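You operate a simulated robot arm through the tools that you are given. There is no shell and no other tool. Be economical: measure what you need, move in short steps, check, and stop when the job is done.

The job below is to be done with a simulated two-armed robot. You get a single attempt, and the scene is never put back.

## Task
Hold the white bowl on the top of the steel bench steady with one hand, lift the dark mesh screen out of it with the other and set it down on the top of the steel bench.

It is judged by the outcome, as a careful person would: the job done as asked, and still so three seconds after it is handed in. It fails if anything else is knocked over, pushed out of place, dropped, spilled or broken.

## Robot
Two 7-joint arms with two-finger parallel grippers on one trunk, on a base that drives. Base frame: it is fixed to the floor where the robot stands at the start and does not move with it; the origin is under the middle of the robot, x ahead of it, y to its left, z up. Readings come in m, degrees, newtons and seconds.
The left shoulder is at the start at [0.05, 0.158, 1.058], the right one opposite. With the tool pointing down near the work surface each hand reaches from about 0.1 to 0.66 m from the robot's upright axis, wherever it stands, measured 20 degrees to its own side. Places, roughly: top of the steel bench [0.8, -0.6, 0.7]. Payload 3.91 kg a hand.
The tool frame of a hand sits at the grasp point between the pads (the TCP): z along the fingers, y along the line on which they close. The tips reach 0.03 m beyond it. Largest opening 0.11 m; finger width 0.02, thickness 0.01; the body of the gripper, 0.048 by 0.112 m, starts 0.055 m behind the TCP.
Orientation is that of the tool frame in the base frame, as a unit quaternion [x, y, z, w]. With the fingers straight down and closing along the base's y, the tool's x points along the base's -x, its y along +y and its z along -z.

## Interface
- The arms move only by the tool send_rows. It takes "left_moves", "right_moves" or both (then of equal length, played together; a hand with none holds still); each is a list of rows, each a list of 7 numbers: the finger opening in m, from 0 to 0.11, then the shift along the base's x, y, z in m, then the turn, a rotation vector about the base's x, y, z in degrees. In form: [[claw, tx, ty, tz, ax, ay, az], ...]. A call has 1 to 20 rows; each row is the pose to reach, as a shift and turn from the pose commanded when the call began. Each row takes 0.2 s and may step no farther than 0.05 m and 8.6 degrees from the row before; otherwise, or with a gripper value out of range, the whole call is refused. A pose out of reach is approached as far as the arm can. The call stops where the force on the tool passes 40 N (or 10 N more than at its start, if that is more) or the arm is blocked; 0.2 s more then pass. Each finger travels about 0.153 m/s and halts on what it meets, pressing with about 21 N; the grip force reading is that of the motor and also rises with nothing between the fingers. The clock runs only during rows and for 0.2 s after the last one: add rows that repeat a pose to give the fingers time. It gives the time, the measured TCP pose, the force on the tool (base axes), the opening and the grip force at its end, in the units of the frame above (readings bear some noise), with the torque about the TCP (base axes, N m) and any sound that the robot's microphone picked up.
- Cameras (640 x 400 px; columns grow to the right, rows downward): "scene" is now at [0.1249, 0.0057, 1.1915]; the picture's right is [0.07, -1.00, 0.00], its down [-0.51, -0.04, -0.86] and it looks along [0.86, 0.06, -0.51] (base axes); focal length 281 px, centre (320, 200). "left" rides on the left gripper at [0.072, -0.017, -0.103] in its tool frame; the picture's right is [0.23, 0.97, 0.00], its down [-0.76, 0.18, -0.62] and it looks along [-0.61, 0.14, 0.78] (tool axes); focal length 222 px, centre (320, 200). "right" rides on the right gripper at [0.072, 0.017, -0.103] in its tool frame; the picture's right is [-0.23, 0.97, 0.00], its down [-0.76, -0.18, -0.62] and it looks along [-0.61, -0.14, 0.78] (tool axes); focal length 222 px, centre (320, 200). There is no depth. A picture from a camera that has moved, and an enlarged one, comes with that camera's place and axes in the base frame and with its lens. The place of the scene camera against the robot may be out by one fixed shift of up to 0.018 m in any direction.
- capture(camera): a new picture of that camera. The clock stands still meanwhile.
- raise_lower(by): slides the trunk up (or, below 0, down) by that many m; the arms and the scene camera ride with it, the base frame stays. It gives what a move gives, with no picture.
- drive_base(legs): drives the robot by 1 to 6 legs, each [ahead, turn to the left] in m and degrees, along the robot's own axes; the way and the turn of a leg run together, so that a leg with both is an arc; at most 1.5 m and 180 degrees a leg. The arms and the cameras ride along, it lands a little off, and it stops where it bumps. It gives what a move gives.
- pan_tilt(pan, tilt): turns the head with the scene camera to pan (to the left, within 80 degrees either way) and tilt (down, from -29 to 69), counted from straight ahead of the robot. It gives what a move gives.
- enlarge(camera, box): a new picture of the part [left, top, right, bottom] of that camera's present view, enlarged. The clock stands still meanwhile.
- sign_off(): hands the job in; it is judged then, once.

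Work in short steps. Places have to be worked out from the pictures, the camera data and where the tool is seen: move nearer, look again, correct. Check each grasp and each placing, and mend what went wrong. You have 120 turns and 88 pictures in all, those below and enlarged ones among them. Open the grippers and draw the arms clear of the work before you hand the job in, unless the task says otherwise; then end with one line.

The tools are called after "Emit:" by a JSON object that holds its "name" and its "arguments". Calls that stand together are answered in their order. send_rows: Moves the arms, as the interface text tells. Its arguments: {"type":"object","properties":{"left_moves":{"type":"array","items":{"type":"array","items":{"type":"number"}}},"right_moves":{"type":"array","items":{"type":"array","items":{"type":"number"}}}},"required":[]} The other tools are called the same way: raise_lower (by) slides the trunk up or down; drive_base (legs) drives the base; pan_tilt (pan, tilt) turns the head that bears the scene camera; capture (camera) takes a picture; enlarge (camera, box) takes an enlarged picture of a part of a camera's view; sign_off () hands the job in.

At the start:

```text
t: 0.0
left_position: [0.4637, 0.1429, 1.0136]
left_tool_rot: [0.0, 1.0, 0.0, 0.001]
left_contact_force: [0.3, 0.2, -0.2]
left_wrist_torque: [-0.01, -0.06, 0.01]
left_width: 0.1099
left_grip_force: 0.0
right_position: [0.3219, -0.1133, 1.0115]
right_tool_rot: [0.001, 1.0, 0.001, -0.001]
right_contact_force: [0.8, 0.3, 0.4]
right_wrist_torque: [0.04, 0.01, 0.0]
right_width: 0.1099
right_grip_force: 0.0
trunk travel left (down, up): [-0.3, 0.182]
robot x, y, heading: [0.0004, -0.0034, 0.0]
head pan, tilt: [4.2, 30.8]
```

scene: 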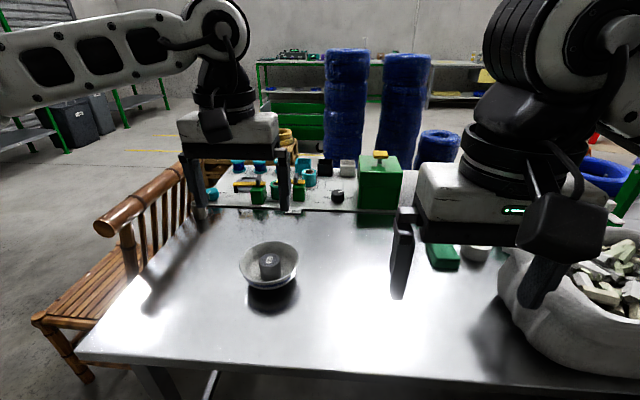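
right: 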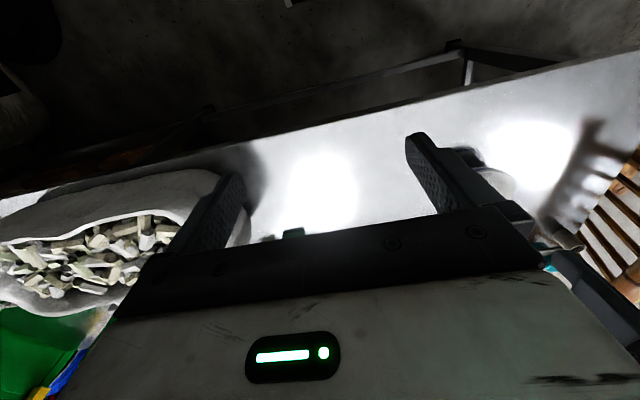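
left: 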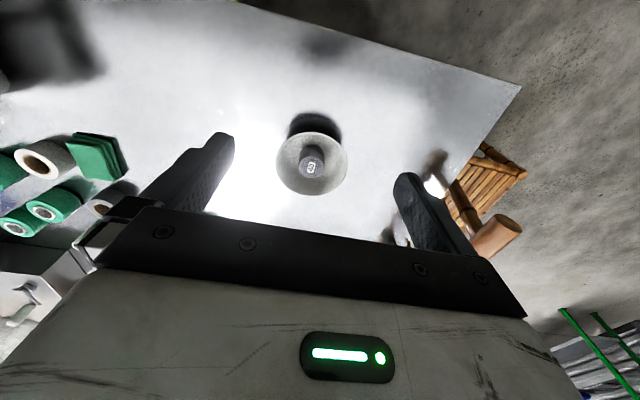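

The bowl sits near image (269,265). I enlarge it in both the scene and the left view to see what is in it.

Emit:
{"name": "enlarge", "arguments": {"camera": "scene", "box": [220, 225, 320, 325]}}

Emit:
{"name": "enlarge", "arguments": {"camera": "left", "box": [260, 100, 370, 210]}}

```text
4.00 times, centred on (270, 275) of scene
camera zoom: at [0.1249, 0.0057, 1.1915], right [0.07, -1.0, 0.0], down [-0.51, -0.04, -0.86], along [0.86, 0.06, -0.51], focal length 1123 px, centre (520, -100)
```

zoom: 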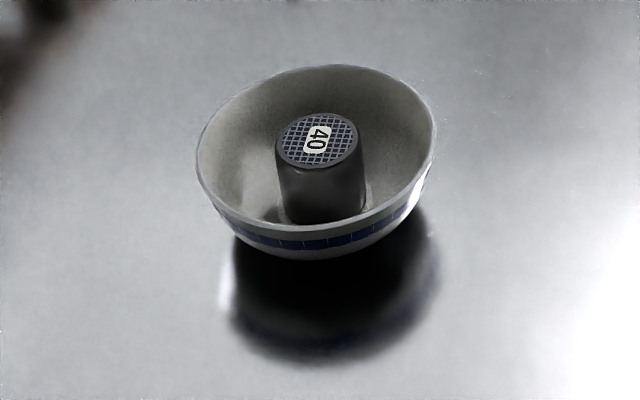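

```text
3.64 times, centred on (315, 155) of left
camera zoom: at [0.3916, 0.126, 1.1162], right [-0.23, 0.97, 0.0], down [0.76, 0.18, 0.62], along [0.61, 0.14, -0.78], focal length 808 px, centre (338, 364)
```

zoom: 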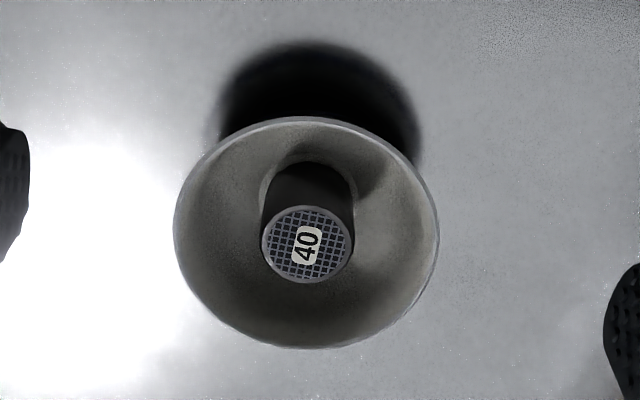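

The "40" cylinder's top triangulates to about (0.617, 0.159, 0.727) and is about 5 cm wide; the bowl rim is about 14.5 cm across at a similar height. It is too far for both hands, so I look down at the table edge before driving closer.

Emit:
{"name": "pan_tilt", "arguments": {"pan": 10, "tilt": 66}}

Emit:
{"name": "capture", "arguments": {"camera": "scene"}}

```text
t: 1.0
left_position: [0.4646, 0.1426, 1.0127]
left_tool_rot: [0.0, 1.0, 0.0, -0.001]
left_contact_force: [-0.3, -0.6, 0.0]
left_wrist_torque: [0.02, 0.02, 0.02]
left_width: 0.1101
left_grip_force: 0.0
right_position: [0.3222, -0.1128, 1.0111]
right_tool_rot: [-0.001, 1.0, 0.001, 0.001]
right_contact_force: [-1.0, 1.0, -0.5]
right_wrist_torque: [-0.01, -0.02, 0.02]
right_width: 0.1101
right_grip_force: 0.1
trunk travel left (down, up): [-0.3, 0.182]
robot x, y, heading: [-0.0022, -0.0007, -0.0]
head pan, tilt: [10.0, 66.0]
```

```text
82 pictures are left
camera scene: at [0.0937, 0.0093, 1.1441], right [0.17, -0.98, 0.0], down [-0.9, -0.16, -0.41], along [0.4, 0.07, -0.91], focal length 281 px, centre (320, 200)
```

scene: 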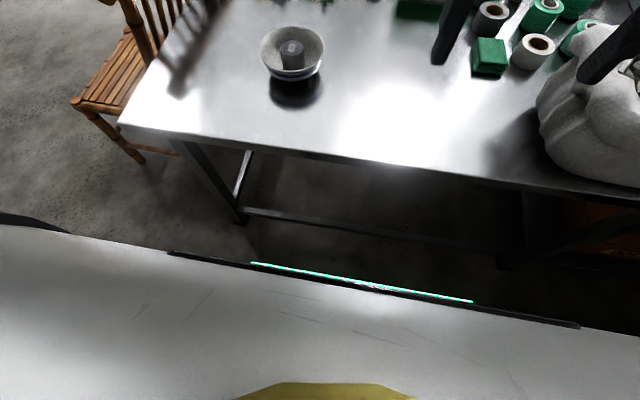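

The table edge is at x≈0.39 and the robot's front at about 0.16–0.25, with clear floor between. I turn 12° left and drive 0.12 m ahead.

Emit:
{"name": "drive_base", "arguments": {"legs": [[0, 12], [0.12, 0]]}}

Emit:
{"name": "pan_tilt", "arguments": {"pan": 5, "tilt": 45}}

Emit:
{"name": "capture", "arguments": {"camera": "scene"}}

Emit:
{"name": "capture", "arguments": {"camera": "left"}}

```text
t: 3.0
left_position: [0.5427, 0.2606, 1.0136]
left_tool_rot: [-0.105, 0.995, 0.0, 0.0]
left_contact_force: [0.3, 0.0, -0.9]
left_wrist_torque: [0.0, 0.05, -0.01]
left_width: 0.1101
left_grip_force: 0.0
right_position: [0.4545, -0.0194, 1.0101]
right_tool_rot: [-0.104, 0.995, 0.001, -0.001]
right_contact_force: [0.3, 0.6, -0.4]
right_wrist_torque: [0.01, 0.03, -0.01]
right_width: 0.1103
right_grip_force: 0.2
trunk travel left (down, up): [-0.3, 0.182]
robot x, y, heading: [0.1168, 0.0267, 11.9]
head pan, tilt: [10.0, 66.0]
```

```text
t: 3.9
left_position: [0.5419, 0.2598, 1.0122]
left_tool_rot: [-0.105, 0.995, 0.0, 0.0]
left_contact_force: [0.0, 0.1, 0.1]
left_wrist_torque: [-0.04, -0.02, 0.0]
left_width: 0.1101
left_grip_force: 0.1
right_position: [0.4563, -0.0183, 1.0096]
right_tool_rot: [-0.104, 0.995, 0.001, -0.001]
right_contact_force: [0.0, -0.4, -0.1]
right_wrist_torque: [0.01, 0.01, 0.0]
right_width: 0.1101
right_grip_force: 0.1
trunk travel left (down, up): [-0.3, 0.182]
robot x, y, heading: [0.1179, 0.0239, 12.0]
head pan, tilt: [5.0, 45.0]
```

```text
81 pictures are left
camera scene: at [0.2294, 0.0558, 1.1701], right [0.29, -0.96, 0.0], down [-0.68, -0.21, -0.71], along [0.68, 0.21, -0.71], focal length 281 px, centre (320, 200)
```

scene: 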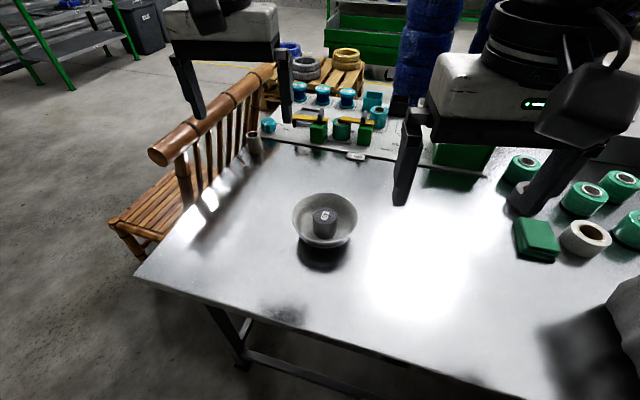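

```text
80 pictures are left
camera left: at [0.4746, 0.2291, 1.1163], right [-0.42, 0.91, 0.0], down [0.71, 0.33, 0.62], along [0.56, 0.26, -0.78], focal length 222 px, centre (320, 200)
```

left: 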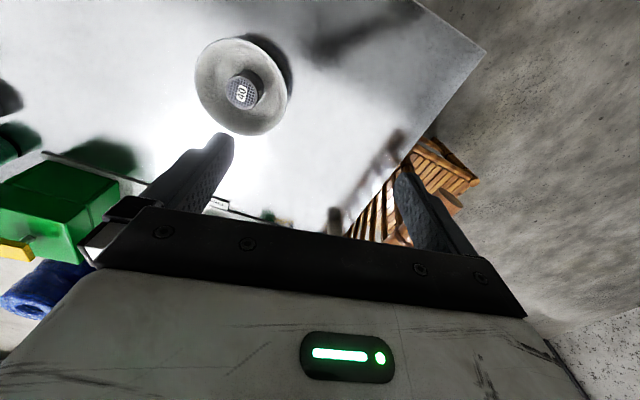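

The robot is placed well. I send the left hand to a 30°-tilted pre-grasp on the left of the rim (fingers pointing down and inward), still about 0.12 m away, with a 0.045 opening.

Emit:
{"name": "send_rows", "arguments": {"left_moves": [[0.09, 0.01, 0.006, -0.04, -7.3, -1.55, 0], [0.07, 0.02, 0.012, -0.08, -14.6, -3.1, 0], [0.05, 0.035, 0.018, -0.125, -21.9, -4.65, 0], [0.045, 0.046, 0.024, -0.17, -29.3, -6.2, 0], [0.045, 0.046, 0.024, -0.17, -29.3, -6.2, 0]], "right_moves": [[0.1, 0.01, 0.0, -0.0, 0, 0, 8.5], [0.1, 0.02, 0.0, -0.0, 0, 0, 17], [0.1, 0.03, 0.0, 0, 0, 0, 25.5], [0.1, 0.04, 0, 0, 0, 0, 34], [0.1, 0.05, 0, 0, 0, 0, 42.5]]}}

Emit:
{"name": "capture", "arguments": {"camera": "left"}}

Emit:
{"name": "capture", "arguments": {"camera": "scene"}}

```text
t: 5.1
left_position: [0.5893, 0.285, 0.8432]
left_tool_rot: [-0.101, 0.961, -0.258, 0.028]
left_contact_force: [0.1, -0.1, 0.1]
left_wrist_torque: [-0.03, 0.02, 0.04]
left_width: 0.0452
left_grip_force: 0.0
right_position: [0.5067, -0.0197, 1.0111]
right_tool_rot: [-0.458, 0.889, 0.001, 0.0]
right_contact_force: [-0.6, 0.2, 0.6]
right_wrist_torque: [0.01, 0.05, -0.02]
right_width: 0.0996
right_grip_force: 0.0
trunk travel left (down, up): [-0.3, 0.182]
robot x, y, heading: [0.1155, 0.0249, 11.4]
head pan, tilt: [5.0, 45.0]
```

```text
79 pictures are left
camera left: at [0.5106, 0.3069, 0.9409], right [-0.4, 0.78, -0.49], down [0.65, 0.61, 0.45], along [0.65, -0.14, -0.75], focal length 222 px, centre (320, 200)
```

left: 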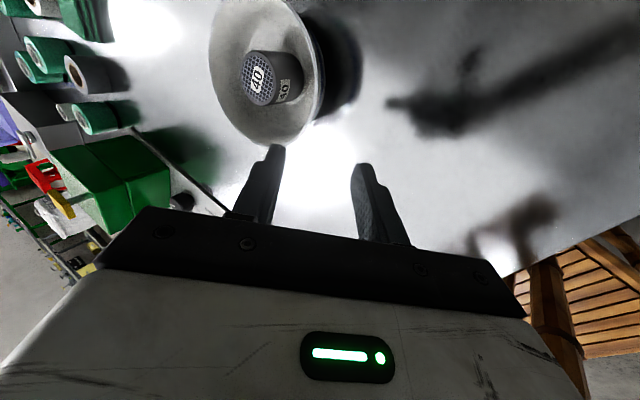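

```text
78 pictures are left
camera scene: at [0.2295, 0.0558, 1.1701], right [0.29, -0.96, 0.0], down [-0.68, -0.21, -0.71], along [0.68, 0.21, -0.71], focal length 281 px, centre (320, 200)
```

scene: 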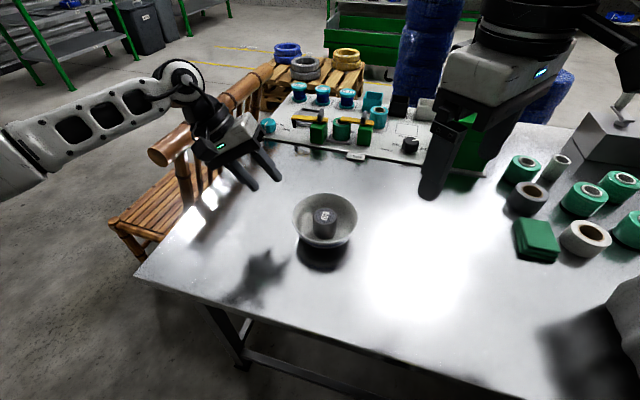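

Triangulating across the left-hand views gives the cap at about (0.599, 0.156, 0.751) and the rim at z≈0.74 with a radius of about 0.072. I bring the left hand to a 5 cm standoff, finish the right wrist's turn and look again.

Emit:
{"name": "send_rows", "arguments": {"left_moves": [[0.045, -0.005, -0.018, -0.03, 0, 0, 0], [0.045, -0.0098, -0.036, -0.063, 0, 0, 0], [0.045, -0.0098, -0.036, -0.063, 0, 0, 0], [0.045, -0.0098, -0.036, -0.063, 0, 0, 0], [0.045, -0.0098, -0.036, -0.063, 0, 0, 0], [0.045, -0.0098, -0.036, -0.063, 0, 0, 0]], "right_moves": [[0.1, 0.01, 0.01, 0, 0, 0, 8.5], [0.1, 0.02, 0.02, 0, 0, 0, 17], [0.1, 0.03, 0.03, 0, 0, 0, 25.5], [0.1, 0.04, 0.04, -0.02, 0, 0, 34], [0.1, 0.05, 0.05, -0.03, 0, 0, 42.5], [0.1, 0.05, 0.06, -0.03, 0, 0, 47]]}}

Emit:
{"name": "capture", "arguments": {"camera": "left"}}

Emit:
{"name": "capture", "arguments": {"camera": "right"}}

Emit:
{"name": "capture", "arguments": {"camera": "scene"}}

```text
t: 6.5
left_position: [0.5788, 0.2488, 0.78]
left_tool_rot: [-0.101, 0.961, -0.257, 0.027]
left_contact_force: [0.0, -0.3, -0.1]
left_wrist_torque: [0.01, -0.02, 0.01]
left_width: 0.0448
left_grip_force: 0.0
right_position: [0.4534, 0.0329, 0.9843]
right_tool_rot: [0.761, -0.649, 0.0, 0.002]
right_contact_force: [0.4, -0.2, -0.1]
right_wrist_torque: [0.02, 0.01, -0.01]
right_width: 0.1
right_grip_force: 0.1
right hand out of reach, approached as far as the arm can: row 4, 5, 6
trunk travel left (down, up): [-0.3, 0.182]
robot x, y, heading: [0.1167, 0.0216, 11.9]
head pan, tilt: [5.0, 45.0]
```

```text
77 pictures are left
camera left: at [0.5007, 0.2704, 0.8776], right [-0.4, 0.78, -0.49], down [0.65, 0.61, 0.45], along [0.65, -0.14, -0.75], focal length 222 px, centre (320, 200)
```

left: 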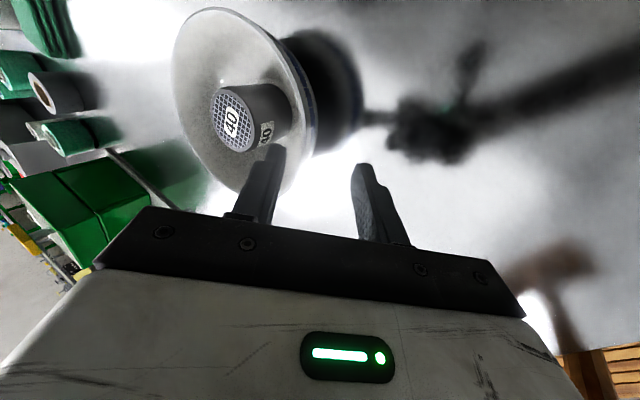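

```text
76 pictures are left
camera right: at [0.4479, -0.042, 1.0892], right [-1.0, 0.07, 0.0], down [0.06, 0.78, 0.62], along [0.04, 0.62, -0.78], focal length 222 px, centre (320, 200)
```

right: 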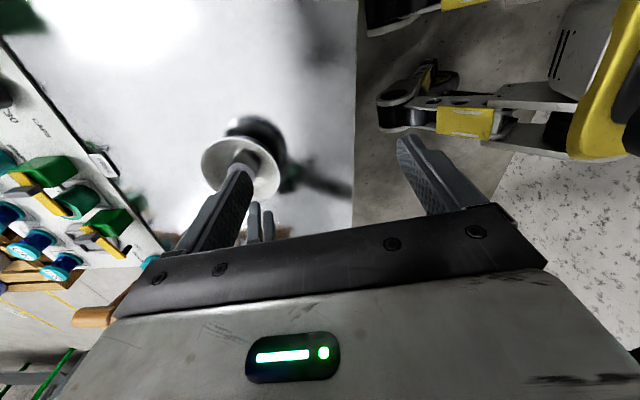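

```text
75 pictures are left
camera scene: at [0.2297, 0.055, 1.1701], right [0.29, -0.96, 0.0], down [-0.68, -0.21, -0.71], along [0.68, 0.21, -0.71], focal length 281 px, centre (320, 200)
```

scene: 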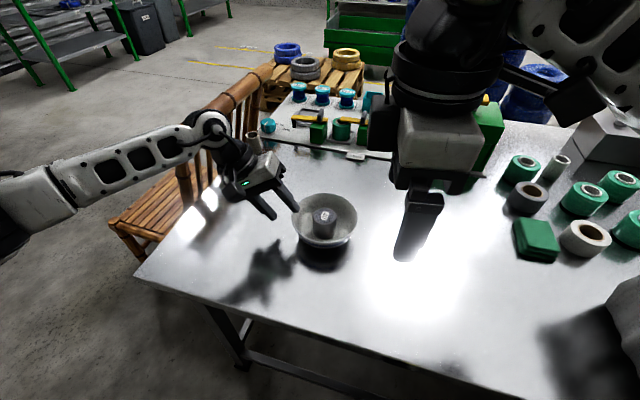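

The right hand stopped short of the commanded (0.557, 0.04, 0.98) at that turn. The table above is free there, so I test whether it reaches at a lower height before I touch the bowl.

Emit:
{"name": "send_rows", "arguments": {"right_moves": [[0.1, 0, -0.01, -0.04, 0, 0, 0], [0.1, 0, -0.02, -0.08, 0, 0, 0], [0.1, 0, -0.02, -0.11, 0, 0, 0], [0.1, 0, -0.02, -0.11, 0, 0, 0]]}}

Emit:
{"name": "capture", "arguments": {"camera": "scene"}}

```text
t: 7.5
left_position: [0.5796, 0.249, 0.7797]
left_tool_rot: [-0.101, 0.961, -0.257, 0.027]
left_contact_force: [-0.8, 0.8, 0.2]
left_wrist_torque: [0.02, 0.02, 0.01]
left_width: 0.0449
left_grip_force: 0.0
right_position: [0.4271, 0.0051, 0.8736]
right_tool_rot: [0.775, -0.632, 0.023, -0.003]
right_contact_force: [-1.1, 0.6, -0.9]
right_wrist_torque: [-0.02, 0.0, 0.02]
right_width: 0.0999
right_grip_force: 0.1
right hand out of reach, approached as far as the arm can: row 1, 2, 3, 4
trunk travel left (down, up): [-0.3, 0.182]
robot x, y, heading: [0.1151, 0.0257, 11.8]
head pan, tilt: [5.0, 45.0]
```

```text
74 pictures are left
camera scene: at [0.2296, 0.0553, 1.1702], right [0.29, -0.96, 0.0], down [-0.68, -0.21, -0.71], along [0.68, 0.21, -0.71], focal length 281 px, centre (320, 200)
```

scene: 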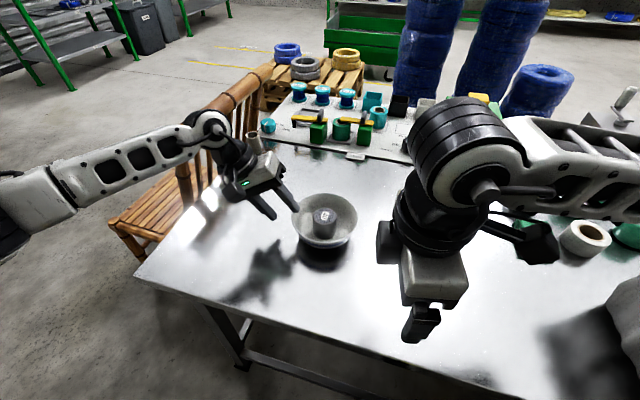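

The right wrist hits a yaw limit past about 60°, so I will use a ~48° turn and have the left hand hold the bowl from its far-left side instead. I turn the right hand back and check it reaches near the bowl.

Emit:
{"name": "send_rows", "arguments": {"right_moves": [[0.1, 0, 0, 0.02, 0, 0, -8], [0.1, 0, 0, 0.05, 0, 0, -16], [0.1, 0, 0, 0.08, 0, 0, -24], [0.1, 0.01, 0.02, 0.08, 0, 0, -32], [0.1, 0.02, 0.05, 0.08, 0, 0, -40], [0.1, 0.042, 0.08, 0.08, 0, 0, -40], [0.1, 0.042, 0.08, 0.08, 0, 0, -40]]}}

Emit:
{"name": "capture", "arguments": {"camera": "right"}}

```text
t: 9.1
left_position: [0.579, 0.2484, 0.7803]
left_tool_rot: [-0.101, 0.96, -0.258, 0.027]
left_contact_force: [0.2, -0.3, -0.4]
left_wrist_torque: [0.03, -0.01, 0.0]
left_width: 0.0453
left_grip_force: 0.1
right_position: [0.4686, 0.0847, 0.954]
right_tool_rot: [-0.51, 0.86, 0.0, -0.001]
right_contact_force: [1.6, 0.2, 0.0]
right_wrist_torque: [0.02, -0.01, 0.01]
right_width: 0.1001
right_grip_force: 0.0
trunk travel left (down, up): [-0.3, 0.182]
robot x, y, heading: [0.1149, 0.0258, 11.8]
head pan, tilt: [5.0, 45.0]
```

```text
73 pictures are left
camera right: at [0.419, 0.0287, 1.0581], right [-0.75, 0.67, 0.0], down [0.52, 0.58, 0.62], along [0.41, 0.47, -0.78], focal length 222 px, centre (320, 200)
```

right: 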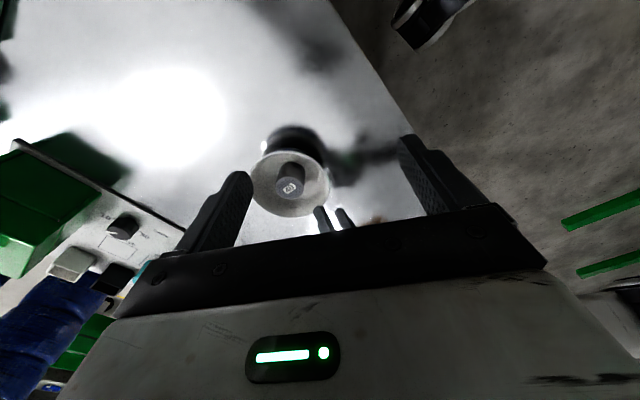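

Reachable now (turn ≈49°). I lift the left hand, swing it 40° round to the far-left side of the rim, and come down to a standoff with a 0.03 opening.

Emit:
{"name": "send_rows", "arguments": {"left_moves": [[0.045, 0.0, 0.01, 0.03, 0, 0, 0], [0.045, 0.015, 0.02, 0.06, 0, 0, -8.1], [0.04, 0.03, 0.02, 0.08, 0, 0, -16.2], [0.035, 0.05, 0.015, 0.09, 0, 0, -24.3], [0.03, 0.065, 0.01, 0.09, 0, 0, -32.4], [0.03, 0.075, 0.005, 0.08, 0, 0, -40.5], [0.03, 0.072, 0.0, 0.05, 0, 0, -40.5], [0.03, 0.072, 0.0, 0.03, 0, 0, -40.5], [0.03, 0.072, 0.0, 0.03, 0, 0, -40.5]]}}

Emit:
{"name": "capture", "arguments": {"camera": "left"}}

Emit:
{"name": "capture", "arguments": {"camera": "right"}}

Emit:
{"name": "capture", "arguments": {"camera": "scene"}}

```text
t: 11.1
left_position: [0.5647, 0.2594, 0.8371]
left_tool_rot: [0.157, 0.951, -0.261, -0.051]
left_contact_force: [-0.1, -0.1, -0.3]
left_wrist_torque: [0.0, 0.01, -0.02]
left_width: 0.0298
left_grip_force: 0.1
left hand out of reach, approached as far as the arm can: row 4, 5, 6, 7, 8, 9
right_position: [0.4696, 0.0854, 0.9543]
right_tool_rot: [-0.51, 0.86, 0.001, -0.001]
right_contact_force: [0.0, 0.1, 0.7]
right_wrist_torque: [0.0, 0.01, -0.02]
right_width: 0.1001
right_grip_force: 0.0
trunk travel left (down, up): [-0.3, 0.182]
robot x, y, heading: [0.1176, 0.0209, 11.8]
head pan, tilt: [5.0, 45.0]
```

```text
72 pictures are left
camera left: at [0.5101, 0.3197, 0.9356], right [0.05, 0.87, -0.5], down [0.88, 0.2, 0.43], along [0.47, -0.46, -0.75], focal length 222 px, centre (320, 200)
```

left: 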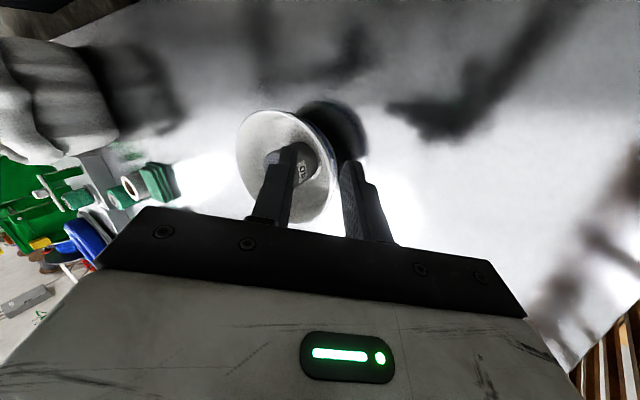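

```text
71 pictures are left
camera right: at [0.4189, 0.0282, 1.058], right [-0.75, 0.67, 0.0], down [0.52, 0.58, 0.62], along [0.41, 0.47, -0.78], focal length 222 px, centre (320, 200)
```

right: 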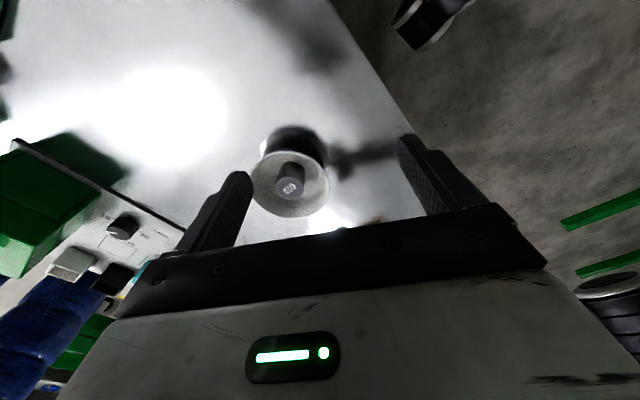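

```text
70 pictures are left
camera scene: at [0.2295, 0.0557, 1.1701], right [0.29, -0.96, 0.0], down [-0.68, -0.21, -0.71], along [0.68, 0.21, -0.71], focal length 281 px, centre (320, 200)
```

scene: 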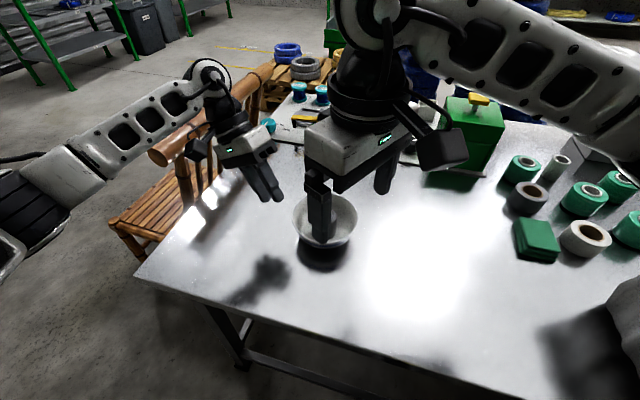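

The left hand has the same kind of limit. I drive 6 cm closer to free up both wrists; both hands are clear above the bowl (tips ≥0.81). Then I will settle for a milder combination: left turned about −15°, right about 50°.

Emit:
{"name": "drive_base", "arguments": {"legs": [[0.06, 0]]}}

Emit:
{"name": "capture", "arguments": {"camera": "left"}}

```text
t: 12.0
left_position: [0.5947, 0.2665, 0.8377]
left_tool_rot: [0.159, 0.951, -0.261, -0.05]
left_contact_force: [0.4, 0.3, 0.1]
left_wrist_torque: [-0.03, 0.0, 0.0]
left_width: 0.03
left_grip_force: 0.0
right_position: [0.4989, 0.0918, 0.9536]
right_tool_rot: [-0.508, 0.861, 0.001, -0.002]
right_contact_force: [0.5, -0.3, 0.0]
right_wrist_torque: [0.03, 0.01, -0.02]
right_width: 0.1002
right_grip_force: 0.0
trunk travel left (down, up): [-0.3, 0.182]
robot x, y, heading: [0.1468, 0.0327, 11.5]
head pan, tilt: [5.0, 45.0]
stopped in leg 1: the robot was blocked; the commanded pose is now the measured one
```

```text
69 pictures are left
camera left: at [0.541, 0.3256, 0.9355], right [0.05, 0.87, -0.5], down [0.88, 0.19, 0.43], along [0.47, -0.46, -0.75], focal length 222 px, centre (320, 200)
```

left: 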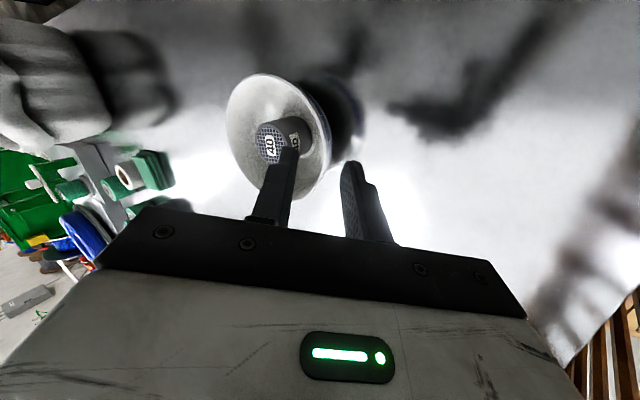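

It touched something 3 cm in, with nothing disturbed; the cap still triangulates to (0.599, 0.152). I now try the left standoff at this yaw (hold direction ≈71° in base).

Emit:
{"name": "send_rows", "arguments": {"left_moves": [[0.03, 0.012, -0.005, -0.012, 0, 0, 0], [0.03, 0.025, -0.012, -0.03, 0, 0, 0], [0.03, 0.037, -0.02, -0.046, 0, 0, 0], [0.03, 0.037, -0.02, -0.046, 0, 0, 0]]}}

Emit:
{"name": "capture", "arguments": {"camera": "left"}}

```text
t: 13.0
left_position: [0.6006, 0.2618, 0.8317]
left_tool_rot: [0.158, 0.951, -0.261, -0.05]
left_contact_force: [-0.7, -1.2, 0.1]
left_wrist_torque: [0.0, 0.03, -0.01]
left_width: 0.0299
left_grip_force: 0.0
left hand out of reach, approached as far as the arm can: row 1, 2, 3, 4
right_position: [0.4989, 0.0914, 0.9536]
right_tool_rot: [-0.508, 0.861, 0.001, -0.001]
right_contact_force: [0.5, -0.3, 0.2]
right_wrist_torque: [0.0, -0.03, -0.02]
right_width: 0.1001
right_grip_force: 0.1
trunk travel left (down, up): [-0.3, 0.182]
robot x, y, heading: [0.1464, 0.0323, 11.9]
head pan, tilt: [5.0, 45.0]
```

```text
68 pictures are left
camera left: at [0.5467, 0.323, 0.9295], right [0.05, 0.87, -0.5], down [0.88, 0.19, 0.43], along [0.47, -0.46, -0.75], focal length 222 px, centre (320, 200)
```

left: 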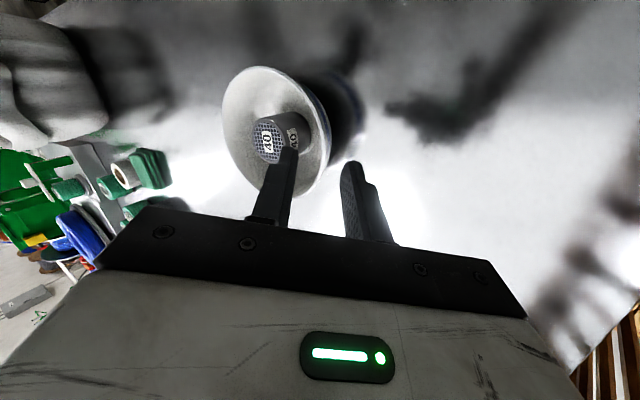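

Still blocked at that yaw, so I turn the left hand back 15° (hold direction ≈86° in base) and go to the matching standoff.

Emit:
{"name": "send_rows", "arguments": {"left_moves": [[0.03, 0.0, 0.0, 0.01, 0, 0, 7.5], [0.03, 0.002, 0.0, 0.0, 0, 0, 15], [0.03, 0.005, -0.005, -0.02, 0, 0, 15], [0.03, 0.005, -0.01, -0.04, 0, 0, 15], [0.03, 0.005, -0.01, -0.04, 0, 0, 15]]}}

Emit:
{"name": "capture", "arguments": {"camera": "left"}}

```text
t: 14.2
left_position: [0.6067, 0.2532, 0.7895]
left_tool_rot: [0.032, 0.964, -0.265, -0.016]
left_contact_force: [0.0, 0.0, -0.6]
left_wrist_torque: [0.01, -0.02, -0.04]
left_width: 0.03
left_grip_force: 0.2
right_position: [0.4976, 0.0914, 0.9531]
right_tool_rot: [-0.508, 0.861, 0.001, -0.001]
right_contact_force: [0.3, 0.2, 1.5]
right_wrist_torque: [0.01, 0.01, 0.0]
right_width: 0.0999
right_grip_force: 0.1
trunk travel left (down, up): [-0.3, 0.182]
robot x, y, heading: [0.1445, 0.0321, 11.8]
head pan, tilt: [5.0, 45.0]
```

```text
67 pictures are left
camera left: at [0.5385, 0.2977, 0.8896], right [-0.17, 0.85, -0.5], down [0.8, 0.41, 0.43], along [0.58, -0.32, -0.75], focal length 222 px, centre (320, 200)
```

left: 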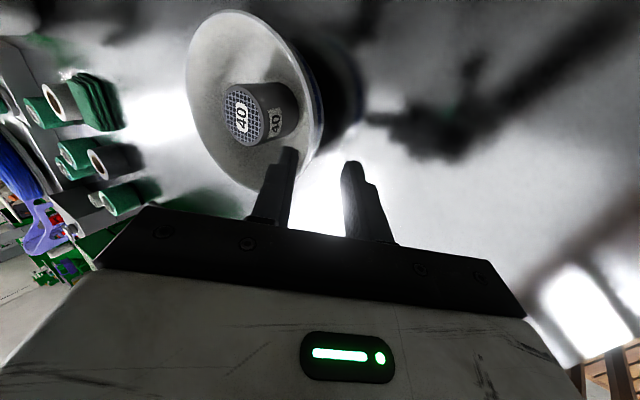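

The left hand is at its standoff and lines up with the rim. Now I move the right hand above the cylinder at z≈0.88 to test reach and look.

Emit:
{"name": "send_rows", "arguments": {"right_moves": [[0.1, 0.035, 0.021, -0.01, 0, 0, 0], [0.09, 0.07, 0.042, -0.03, 0, 0, 3], [0.08, 0.1014, 0.0626, -0.05, 0, 0, 5], [0.08, 0.1014, 0.0626, -0.07, 0, 0, 5], [0.08, 0.1014, 0.0626, -0.07, 0, 0, 5]]}}

Emit:
{"name": "capture", "arguments": {"camera": "right"}}

Emit:
{"name": "capture", "arguments": {"camera": "scene"}}

```text
t: 15.4
left_position: [0.6065, 0.2537, 0.7914]
left_tool_rot: [0.033, 0.964, -0.265, -0.016]
left_contact_force: [0.6, 0.3, 0.4]
left_wrist_torque: [0.02, 0.01, -0.03]
left_width: 0.03
left_grip_force: 0.1
right_position: [0.5997, 0.1551, 0.8831]
right_tool_rot: [-0.545, 0.838, 0.001, -0.001]
right_contact_force: [0.2, 0.0, 0.2]
right_wrist_torque: [0.01, 0.03, 0.0]
right_width: 0.0798
right_grip_force: 0.0
trunk travel left (down, up): [-0.3, 0.182]
robot x, y, heading: [0.1475, 0.0303, 12.0]
head pan, tilt: [5.0, 45.0]
```

```text
66 pictures are left
camera right: at [0.5554, 0.0934, 0.9881], right [-0.8, 0.6, 0.0], down [0.47, 0.62, 0.62], along [0.37, 0.5, -0.78], focal length 222 px, centre (320, 200)
```

right: 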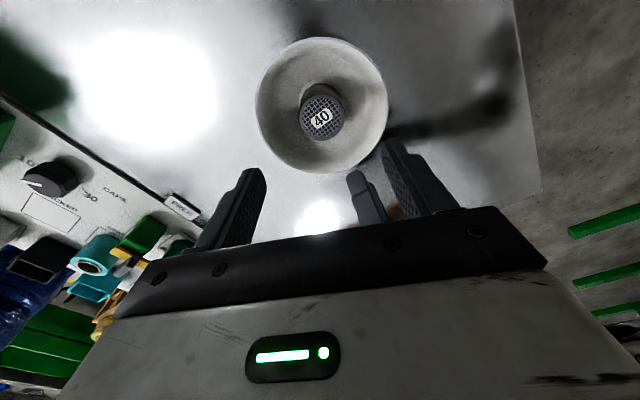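

```text
65 pictures are left
camera scene: at [0.259, 0.0629, 1.1701], right [0.29, -0.96, 0.0], down [-0.68, -0.2, -0.71], along [0.68, 0.2, -0.71], focal length 281 px, centre (320, 200)
```

scene: 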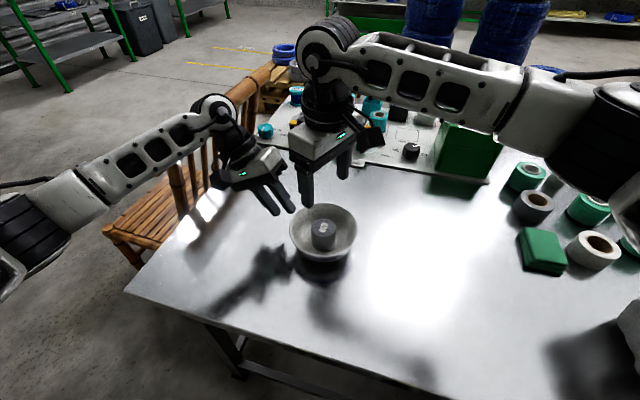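

The right hand reaches. Combining views puts the rim centre at ≈(0.595, 0.151, 0.733) and the cap at ≈(0.601, 0.157, 0.751). I approach the rim most of the way with the left hand (opening 0.026) and check.

Emit:
{"name": "send_rows", "arguments": {"left_moves": [[0.026, -0.002, -0.01, -0.015, 0, 0, 0], [0.026, -0.004, -0.016, -0.03, 0, 0, 0], [0.026, -0.004, -0.016, -0.03, 0, 0, 0]]}}

Emit:
{"name": "enlarge", "arguments": {"camera": "left", "box": [160, 0, 420, 260]}}

Emit:
{"name": "enlarge", "arguments": {"camera": "right", "box": [230, 20, 450, 240]}}

Emit:
{"name": "enlarge", "arguments": {"camera": "scene", "box": [220, 130, 400, 290]}}

```text
t: 16.2
left_position: [0.6021, 0.2376, 0.7621]
left_tool_rot: [0.034, 0.963, -0.265, -0.016]
left_contact_force: [0.6, -1.6, 2.6]
left_wrist_torque: [-0.07, 0.01, 0.03]
left_width: 0.0274
left_grip_force: 1.4
right_position: [0.5997, 0.1548, 0.8845]
right_tool_rot: [-0.544, 0.839, 0.001, 0.0]
right_contact_force: [0.5, -0.5, 0.8]
right_wrist_torque: [0.0, 0.01, 0.02]
right_width: 0.0796
right_grip_force: 0.2
trunk travel left (down, up): [-0.3, 0.182]
robot x, y, heading: [0.1467, 0.0326, 11.7]
head pan, tilt: [5.0, 45.0]
```

```text
1.54 times, centred on (290, 130) of left
camera zoom: at [0.5337, 0.2818, 0.8607], right [-0.17, 0.85, -0.5], down [0.8, 0.41, 0.43], along [0.58, -0.32, -0.75], focal length 342 px, centre (366, 308)
```

zoom: 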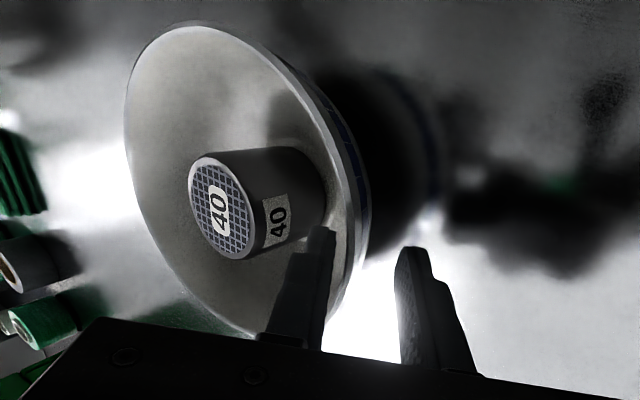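

```text
1.82 times, centred on (340, 130) of right
camera zoom: at [0.5551, 0.0932, 0.9883], right [-0.8, 0.6, 0.0], down [0.47, 0.62, 0.62], along [0.37, 0.5, -0.78], focal length 404 px, centre (284, 327)
```

zoom: 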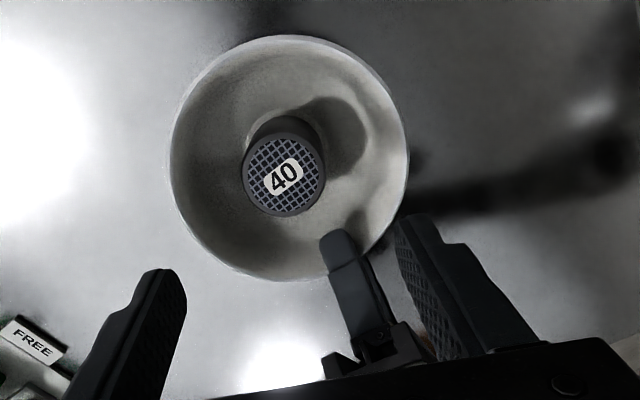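

```text
2.50 times, centred on (310, 210) of scene
camera zoom: at [0.2588, 0.0627, 1.1702], right [0.29, -0.96, 0.0], down [-0.68, -0.2, -0.71], along [0.68, 0.2, -0.71], focal length 702 px, centre (345, 175)
```

zoom: 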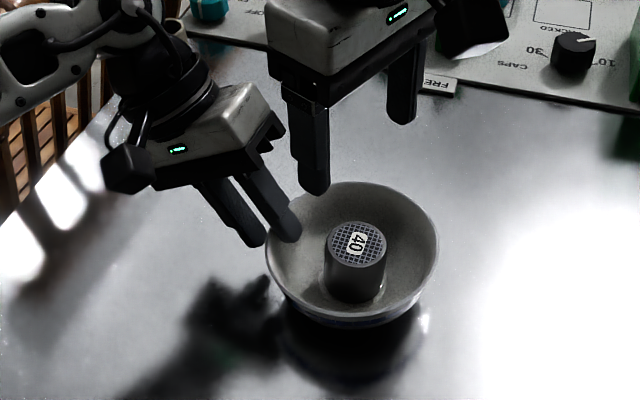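

The left fingers read 1.4 N at 0.0274, and the views show the inner fingertip just touching the rim's inside edge: the wall lies closer to the inner finger than centre. I back off 1.5 cm, shift 7 mm inward along the closing line, and look again.

Emit:
{"name": "send_rows", "arguments": {"left_moves": [[0.028, 0.0007, 0.0076, 0.0129, 0, 0, 0], [0.024, 0.0002, 0.0015, 0.0165, 0, 0, 0], [0.024, 0.0002, 0.0015, 0.0165, 0, 0, 0]]}}

Emit:
{"name": "enlarge", "arguments": {"camera": "left", "box": [160, 0, 420, 260]}}

Emit:
{"name": "enlarge", "arguments": {"camera": "right", "box": [230, 20, 450, 240]}}

```text
t: 17.0
left_position: [0.602, 0.2393, 0.7791]
left_tool_rot: [0.034, 0.963, -0.265, -0.017]
left_contact_force: [0.0, -0.3, 0.8]
left_wrist_torque: [0.02, 0.0, 0.03]
left_width: 0.0239
left_grip_force: 0.0
right_position: [0.6, 0.1545, 0.8834]
right_tool_rot: [-0.545, 0.839, 0.001, 0.0]
right_contact_force: [0.0, -0.3, -0.2]
right_wrist_torque: [-0.03, -0.02, -0.02]
right_width: 0.0799
right_grip_force: 0.0
trunk travel left (down, up): [-0.3, 0.182]
robot x, y, heading: [0.1486, 0.0307, 11.7]
head pan, tilt: [5.0, 45.0]
```

```text
1.54 times, centred on (290, 130) of left
camera zoom: at [0.534, 0.2838, 0.8769], right [-0.17, 0.85, -0.5], down [0.8, 0.41, 0.43], along [0.57, -0.32, -0.75], focal length 342 px, centre (366, 308)
```

zoom: 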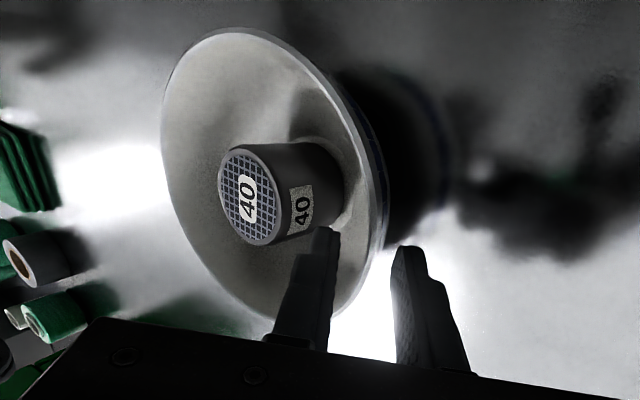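

```text
1.82 times, centred on (340, 130) of right
camera zoom: at [0.5552, 0.0934, 0.9883], right [-0.8, 0.6, 0.0], down [0.47, 0.62, 0.62], along [0.37, 0.5, -0.78], focal length 404 px, centre (284, 327)
```

zoom: 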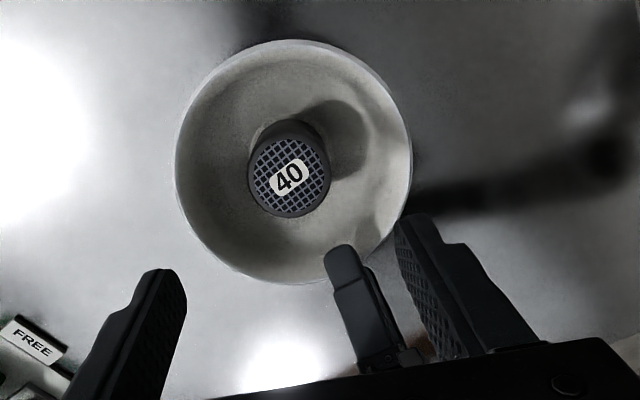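

The rim wall now sits about 5 mm toward the outer finger; I correct 4 mm outward and slide down 3.7 cm along the fingers with a 0.027 opening.

Emit:
{"name": "send_rows", "arguments": {"left_moves": [[0.027, 0, 0.0034, -0.002, 0, 0, 0], [0.027, -0.0006, -0.003, -0.0127, 0, 0, 0], [0.027, -0.0012, -0.0093, -0.0233, 0, 0, 0], [0.027, -0.0018, -0.0156, -0.034, 0, 0, 0], [0.027, -0.0018, -0.0156, -0.034, 0, 0, 0]]}}

Emit:
{"name": "enlarge", "arguments": {"camera": "left", "box": [160, 0, 420, 260]}}

Emit:
{"name": "enlarge", "arguments": {"camera": "right", "box": [230, 20, 450, 240]}}

```text
t: 18.2
left_position: [0.6008, 0.2223, 0.7431]
left_tool_rot: [0.034, 0.963, -0.266, -0.017]
left_contact_force: [0.1, 0.2, 0.7]
left_wrist_torque: [-0.02, -0.03, -0.01]
left_width: 0.0271
left_grip_force: 0.1
right_position: [0.5991, 0.1532, 0.8841]
right_tool_rot: [-0.545, 0.839, 0.001, -0.001]
right_contact_force: [-0.4, 0.3, 0.2]
right_wrist_torque: [0.0, -0.02, 0.02]
right_width: 0.0799
right_grip_force: 0.1
trunk travel left (down, up): [-0.3, 0.182]
robot x, y, heading: [0.1455, 0.0307, 11.5]
head pan, tilt: [5.0, 45.0]
```

```text
1.54 times, centred on (290, 130) of left
camera zoom: at [0.532, 0.2673, 0.8419], right [-0.17, 0.85, -0.5], down [0.8, 0.41, 0.43], along [0.57, -0.32, -0.75], focal length 342 px, centre (366, 308)
```

zoom: 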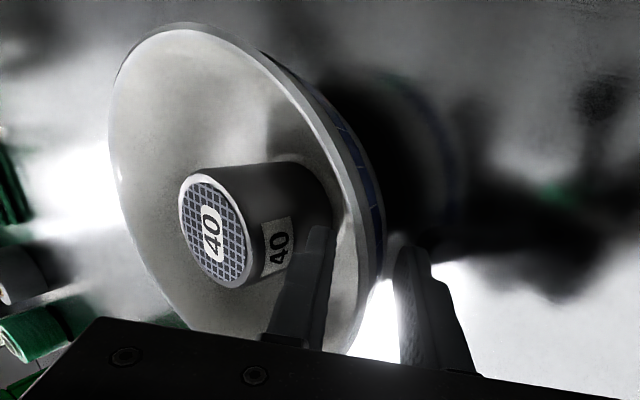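

```text
1.82 times, centred on (340, 130) of right
camera zoom: at [0.5552, 0.0934, 0.9883], right [-0.8, 0.6, 0.0], down [0.47, 0.62, 0.62], along [0.37, 0.5, -0.78], focal length 404 px, centre (284, 327)
```

zoom: 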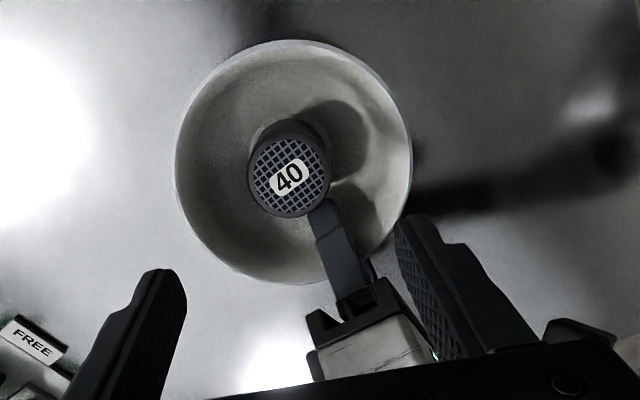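

The fingers straddle the wall without contact, and the bowl has not moved. I centre 3 mm outward and close gently.

Emit:
{"name": "send_rows", "arguments": {"left_moves": [[0.027, 0, 0.0026, -0.0015, 0, 0, 0], [0.015, 0, 0.0026, -0.0015, 0, 0, 0], [0.01, 0, 0.0026, -0.0015, 0, 0, 0]]}}

Emit:
{"name": "enlarge", "arguments": {"camera": "right", "box": [230, 20, 450, 240]}}

```text
t: 19.0
left_position: [0.6009, 0.2266, 0.7431]
left_tool_rot: [0.033, 0.963, -0.265, -0.016]
left_contact_force: [-0.3, -0.7, 2.1]
left_wrist_torque: [0.09, 0.02, 0.03]
left_width: 0.0107
left_grip_force: 1.2
right_position: [0.6002, 0.1533, 0.8838]
right_tool_rot: [-0.545, 0.839, 0.001, -0.001]
right_contact_force: [0.2, 0.4, -0.7]
right_wrist_torque: [-0.01, 0.01, 0.01]
right_width: 0.0801
right_grip_force: 0.0
trunk travel left (down, up): [-0.3, 0.182]
robot x, y, heading: [0.1474, 0.0317, 11.8]
head pan, tilt: [5.0, 45.0]
```

```text
1.82 times, centred on (340, 130) of right
camera zoom: at [0.5551, 0.0932, 0.9883], right [-0.8, 0.6, 0.0], down [0.47, 0.62, 0.62], along [0.37, 0.5, -0.78], focal length 404 px, centre (284, 327)
```

zoom: 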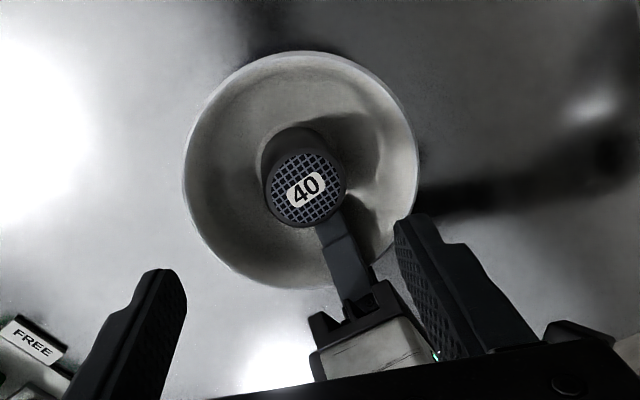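

Closing drew the bowl ~4 mm toward the left and tilted it a little, so the wall was nearer the inner finger. I reopen slightly, shift 4 mm back inward, and look at the rest state.

Emit:
{"name": "send_rows", "arguments": {"left_moves": [[0.018, 0, -0.002, 0.001, 0, 0, 0], [0.018, 0, -0.004, 0.002, 0, 0, 0], [0.018, 0, -0.004, 0.002, 0, 0, 0]]}}

Emit:
{"name": "enlarge", "arguments": {"camera": "right", "box": [230, 20, 450, 240]}}

Emit:
{"name": "enlarge", "arguments": {"camera": "left", "box": [160, 0, 420, 260]}}

Emit:
{"name": "enlarge", "arguments": {"camera": "scene", "box": [220, 130, 400, 290]}}

```text
t: 19.8
left_position: [0.5996, 0.2215, 0.7445]
left_tool_rot: [0.034, 0.964, -0.265, -0.017]
left_contact_force: [-0.3, -0.1, -0.3]
left_wrist_torque: [0.04, 0.02, 0.01]
left_width: 0.0177
left_grip_force: 0.0
right_position: [0.5999, 0.1548, 0.8823]
right_tool_rot: [-0.544, 0.839, 0.0, -0.001]
right_contact_force: [-0.2, 0.2, -0.2]
right_wrist_torque: [0.02, 0.02, 0.01]
right_width: 0.08
right_grip_force: 0.1
trunk travel left (down, up): [-0.3, 0.182]
robot x, y, heading: [0.1493, 0.0331, 11.7]
head pan, tilt: [5.0, 45.0]
```

```text
1.82 times, centred on (340, 130) of right
camera zoom: at [0.5552, 0.0934, 0.9883], right [-0.8, 0.6, 0.0], down [0.47, 0.62, 0.62], along [0.37, 0.5, -0.78], focal length 404 px, centre (284, 327)
```

zoom: 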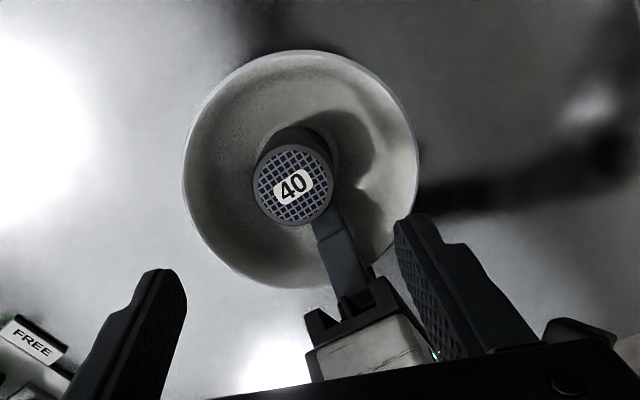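

```text
1.54 times, centred on (290, 130) of left
camera zoom: at [0.532, 0.2661, 0.8426], right [-0.17, 0.85, -0.5], down [0.8, 0.41, 0.43], along [0.57, -0.32, -0.75], focal length 342 px, centre (366, 308)
```

zoom: 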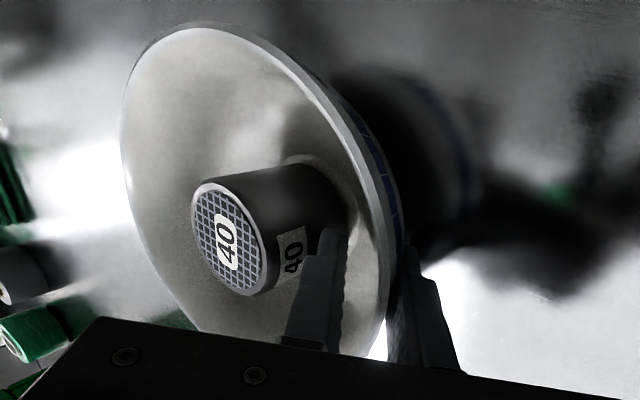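

```text
2.50 times, centred on (310, 210) of scene
camera zoom: at [0.2589, 0.063, 1.1701], right [0.29, -0.96, 0.0], down [-0.68, -0.2, -0.71], along [0.68, 0.2, -0.71], focal length 702 px, centre (345, 175)
```

zoom: 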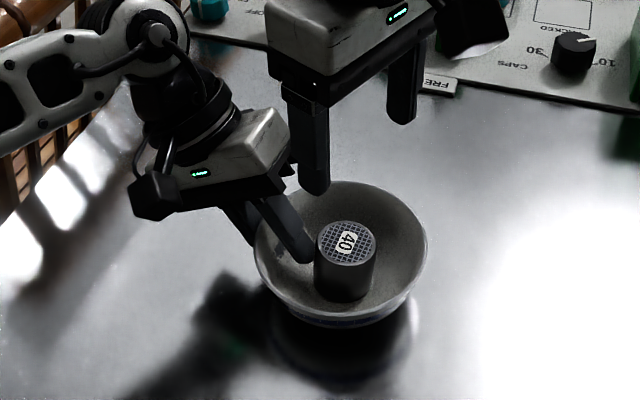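

The wall now lies slightly toward the outer finger. I shift 2 mm outward and close again to a light grip.

Emit:
{"name": "send_rows", "arguments": {"left_moves": [[0.018, 0, 0.0017, -0.001, 0, 0, 0], [0.012, 0, 0.0017, -0.001, 0, 0, 0], [0.009, 0, 0.0017, -0.001, 0, 0, 0], [0.009, 0, 0.0017, -0.001, 0, 0, 0]]}}

Emit:
{"name": "enlarge", "arguments": {"camera": "right", "box": [230, 20, 450, 240]}}

Emit:
{"name": "enlarge", "arguments": {"camera": "scene", "box": [220, 130, 400, 290]}}

```text
t: 20.8
left_position: [0.5995, 0.2225, 0.743]
left_tool_rot: [0.034, 0.963, -0.265, -0.017]
left_contact_force: [0.7, 0.0, -0.3]
left_wrist_torque: [0.02, -0.03, -0.02]
left_width: 0.0091
left_grip_force: 0.1
right_position: [0.5997, 0.1536, 0.884]
right_tool_rot: [-0.545, 0.839, 0.001, 0.0]
right_contact_force: [0.0, 0.9, 0.2]
right_wrist_torque: [0.02, 0.0, 0.03]
right_width: 0.0798
right_grip_force: 0.0
trunk travel left (down, up): [-0.3, 0.182]
robot x, y, heading: [0.1497, 0.0286, 11.6]
head pan, tilt: [5.0, 45.0]
```

```text
1.82 times, centred on (340, 130) of right
camera zoom: at [0.5552, 0.0934, 0.9883], right [-0.8, 0.6, 0.0], down [0.47, 0.62, 0.62], along [0.37, 0.5, -0.78], focal length 404 px, centre (284, 327)
```

zoom: 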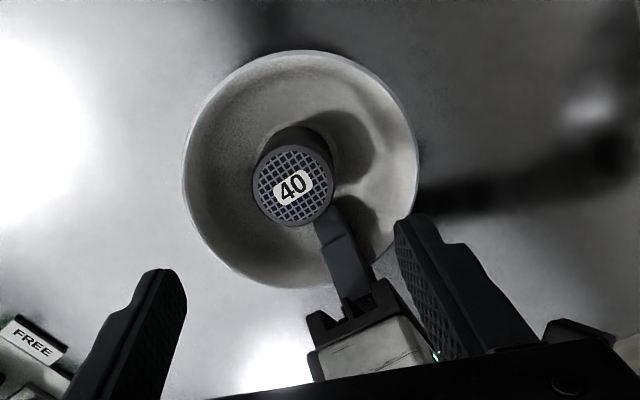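

```text
2.50 times, centred on (310, 210) of scene
camera zoom: at [0.2589, 0.0629, 1.1701], right [0.29, -0.96, 0.0], down [-0.68, -0.2, -0.71], along [0.68, 0.2, -0.71], focal length 702 px, centre (345, 175)
```

zoom: 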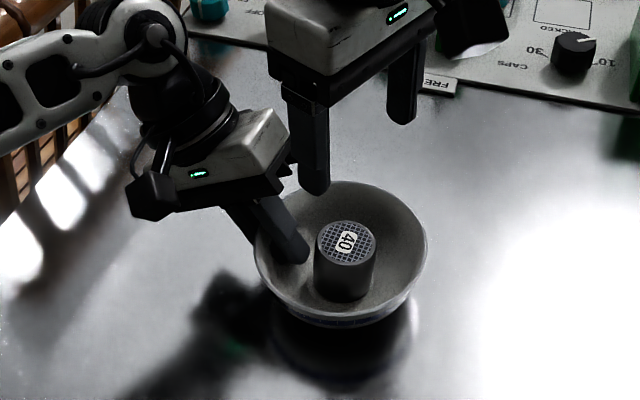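

No contact yet and the bowl is still, so this is well centred. I close further, to firm contact.

Emit:
{"name": "send_rows", "arguments": {"left_moves": [[0.006, 0, 0, 0, 0, 0, 0], [0.004, 0, 0, 0, 0, 0, 0], [0.003, 0, 0, 0, 0, 0, 0]]}}

Emit:
{"name": "enlarge", "arguments": {"camera": "right", "box": [230, 20, 450, 240]}}

Emit:
{"name": "enlarge", "arguments": {"camera": "left", "box": [160, 0, 420, 260]}}

```text
t: 21.6
left_position: [0.6002, 0.2236, 0.7436]
left_tool_rot: [0.033, 0.963, -0.266, -0.015]
left_contact_force: [1.5, -1.5, 3.7]
left_wrist_torque: [-0.08, 0.15, 0.06]
left_width: 0.0044
left_grip_force: 21.1
right_position: [0.5992, 0.1531, 0.883]
right_tool_rot: [-0.544, 0.839, 0.0, -0.001]
right_contact_force: [-0.4, 0.0, -0.8]
right_wrist_torque: [-0.01, 0.01, -0.03]
right_width: 0.0799
right_grip_force: 0.0
trunk travel left (down, up): [-0.3, 0.182]
robot x, y, heading: [0.1468, 0.0323, 11.8]
head pan, tilt: [5.0, 45.0]
```

```text
1.82 times, centred on (340, 130) of right
camera zoom: at [0.5551, 0.0932, 0.9884], right [-0.8, 0.6, 0.0], down [0.47, 0.62, 0.62], along [0.37, 0.5, -0.78], focal length 404 px, centre (284, 327)
```

zoom: 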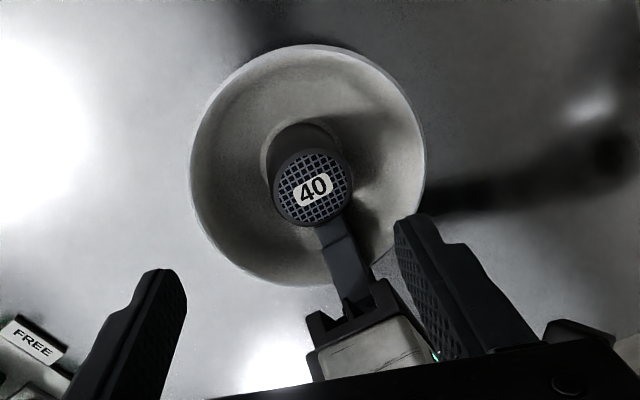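

```text
1.54 times, centred on (290, 130) of left
camera zoom: at [0.5322, 0.2676, 0.8421], right [-0.17, 0.85, -0.5], down [0.8, 0.42, 0.43], along [0.58, -0.32, -0.75], focal length 342 px, centre (366, 308)
```

zoom: 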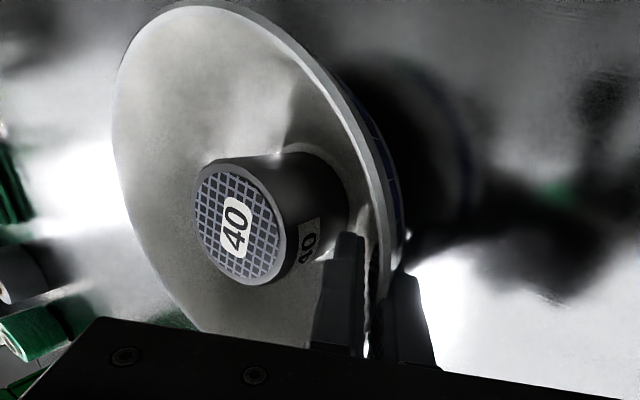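

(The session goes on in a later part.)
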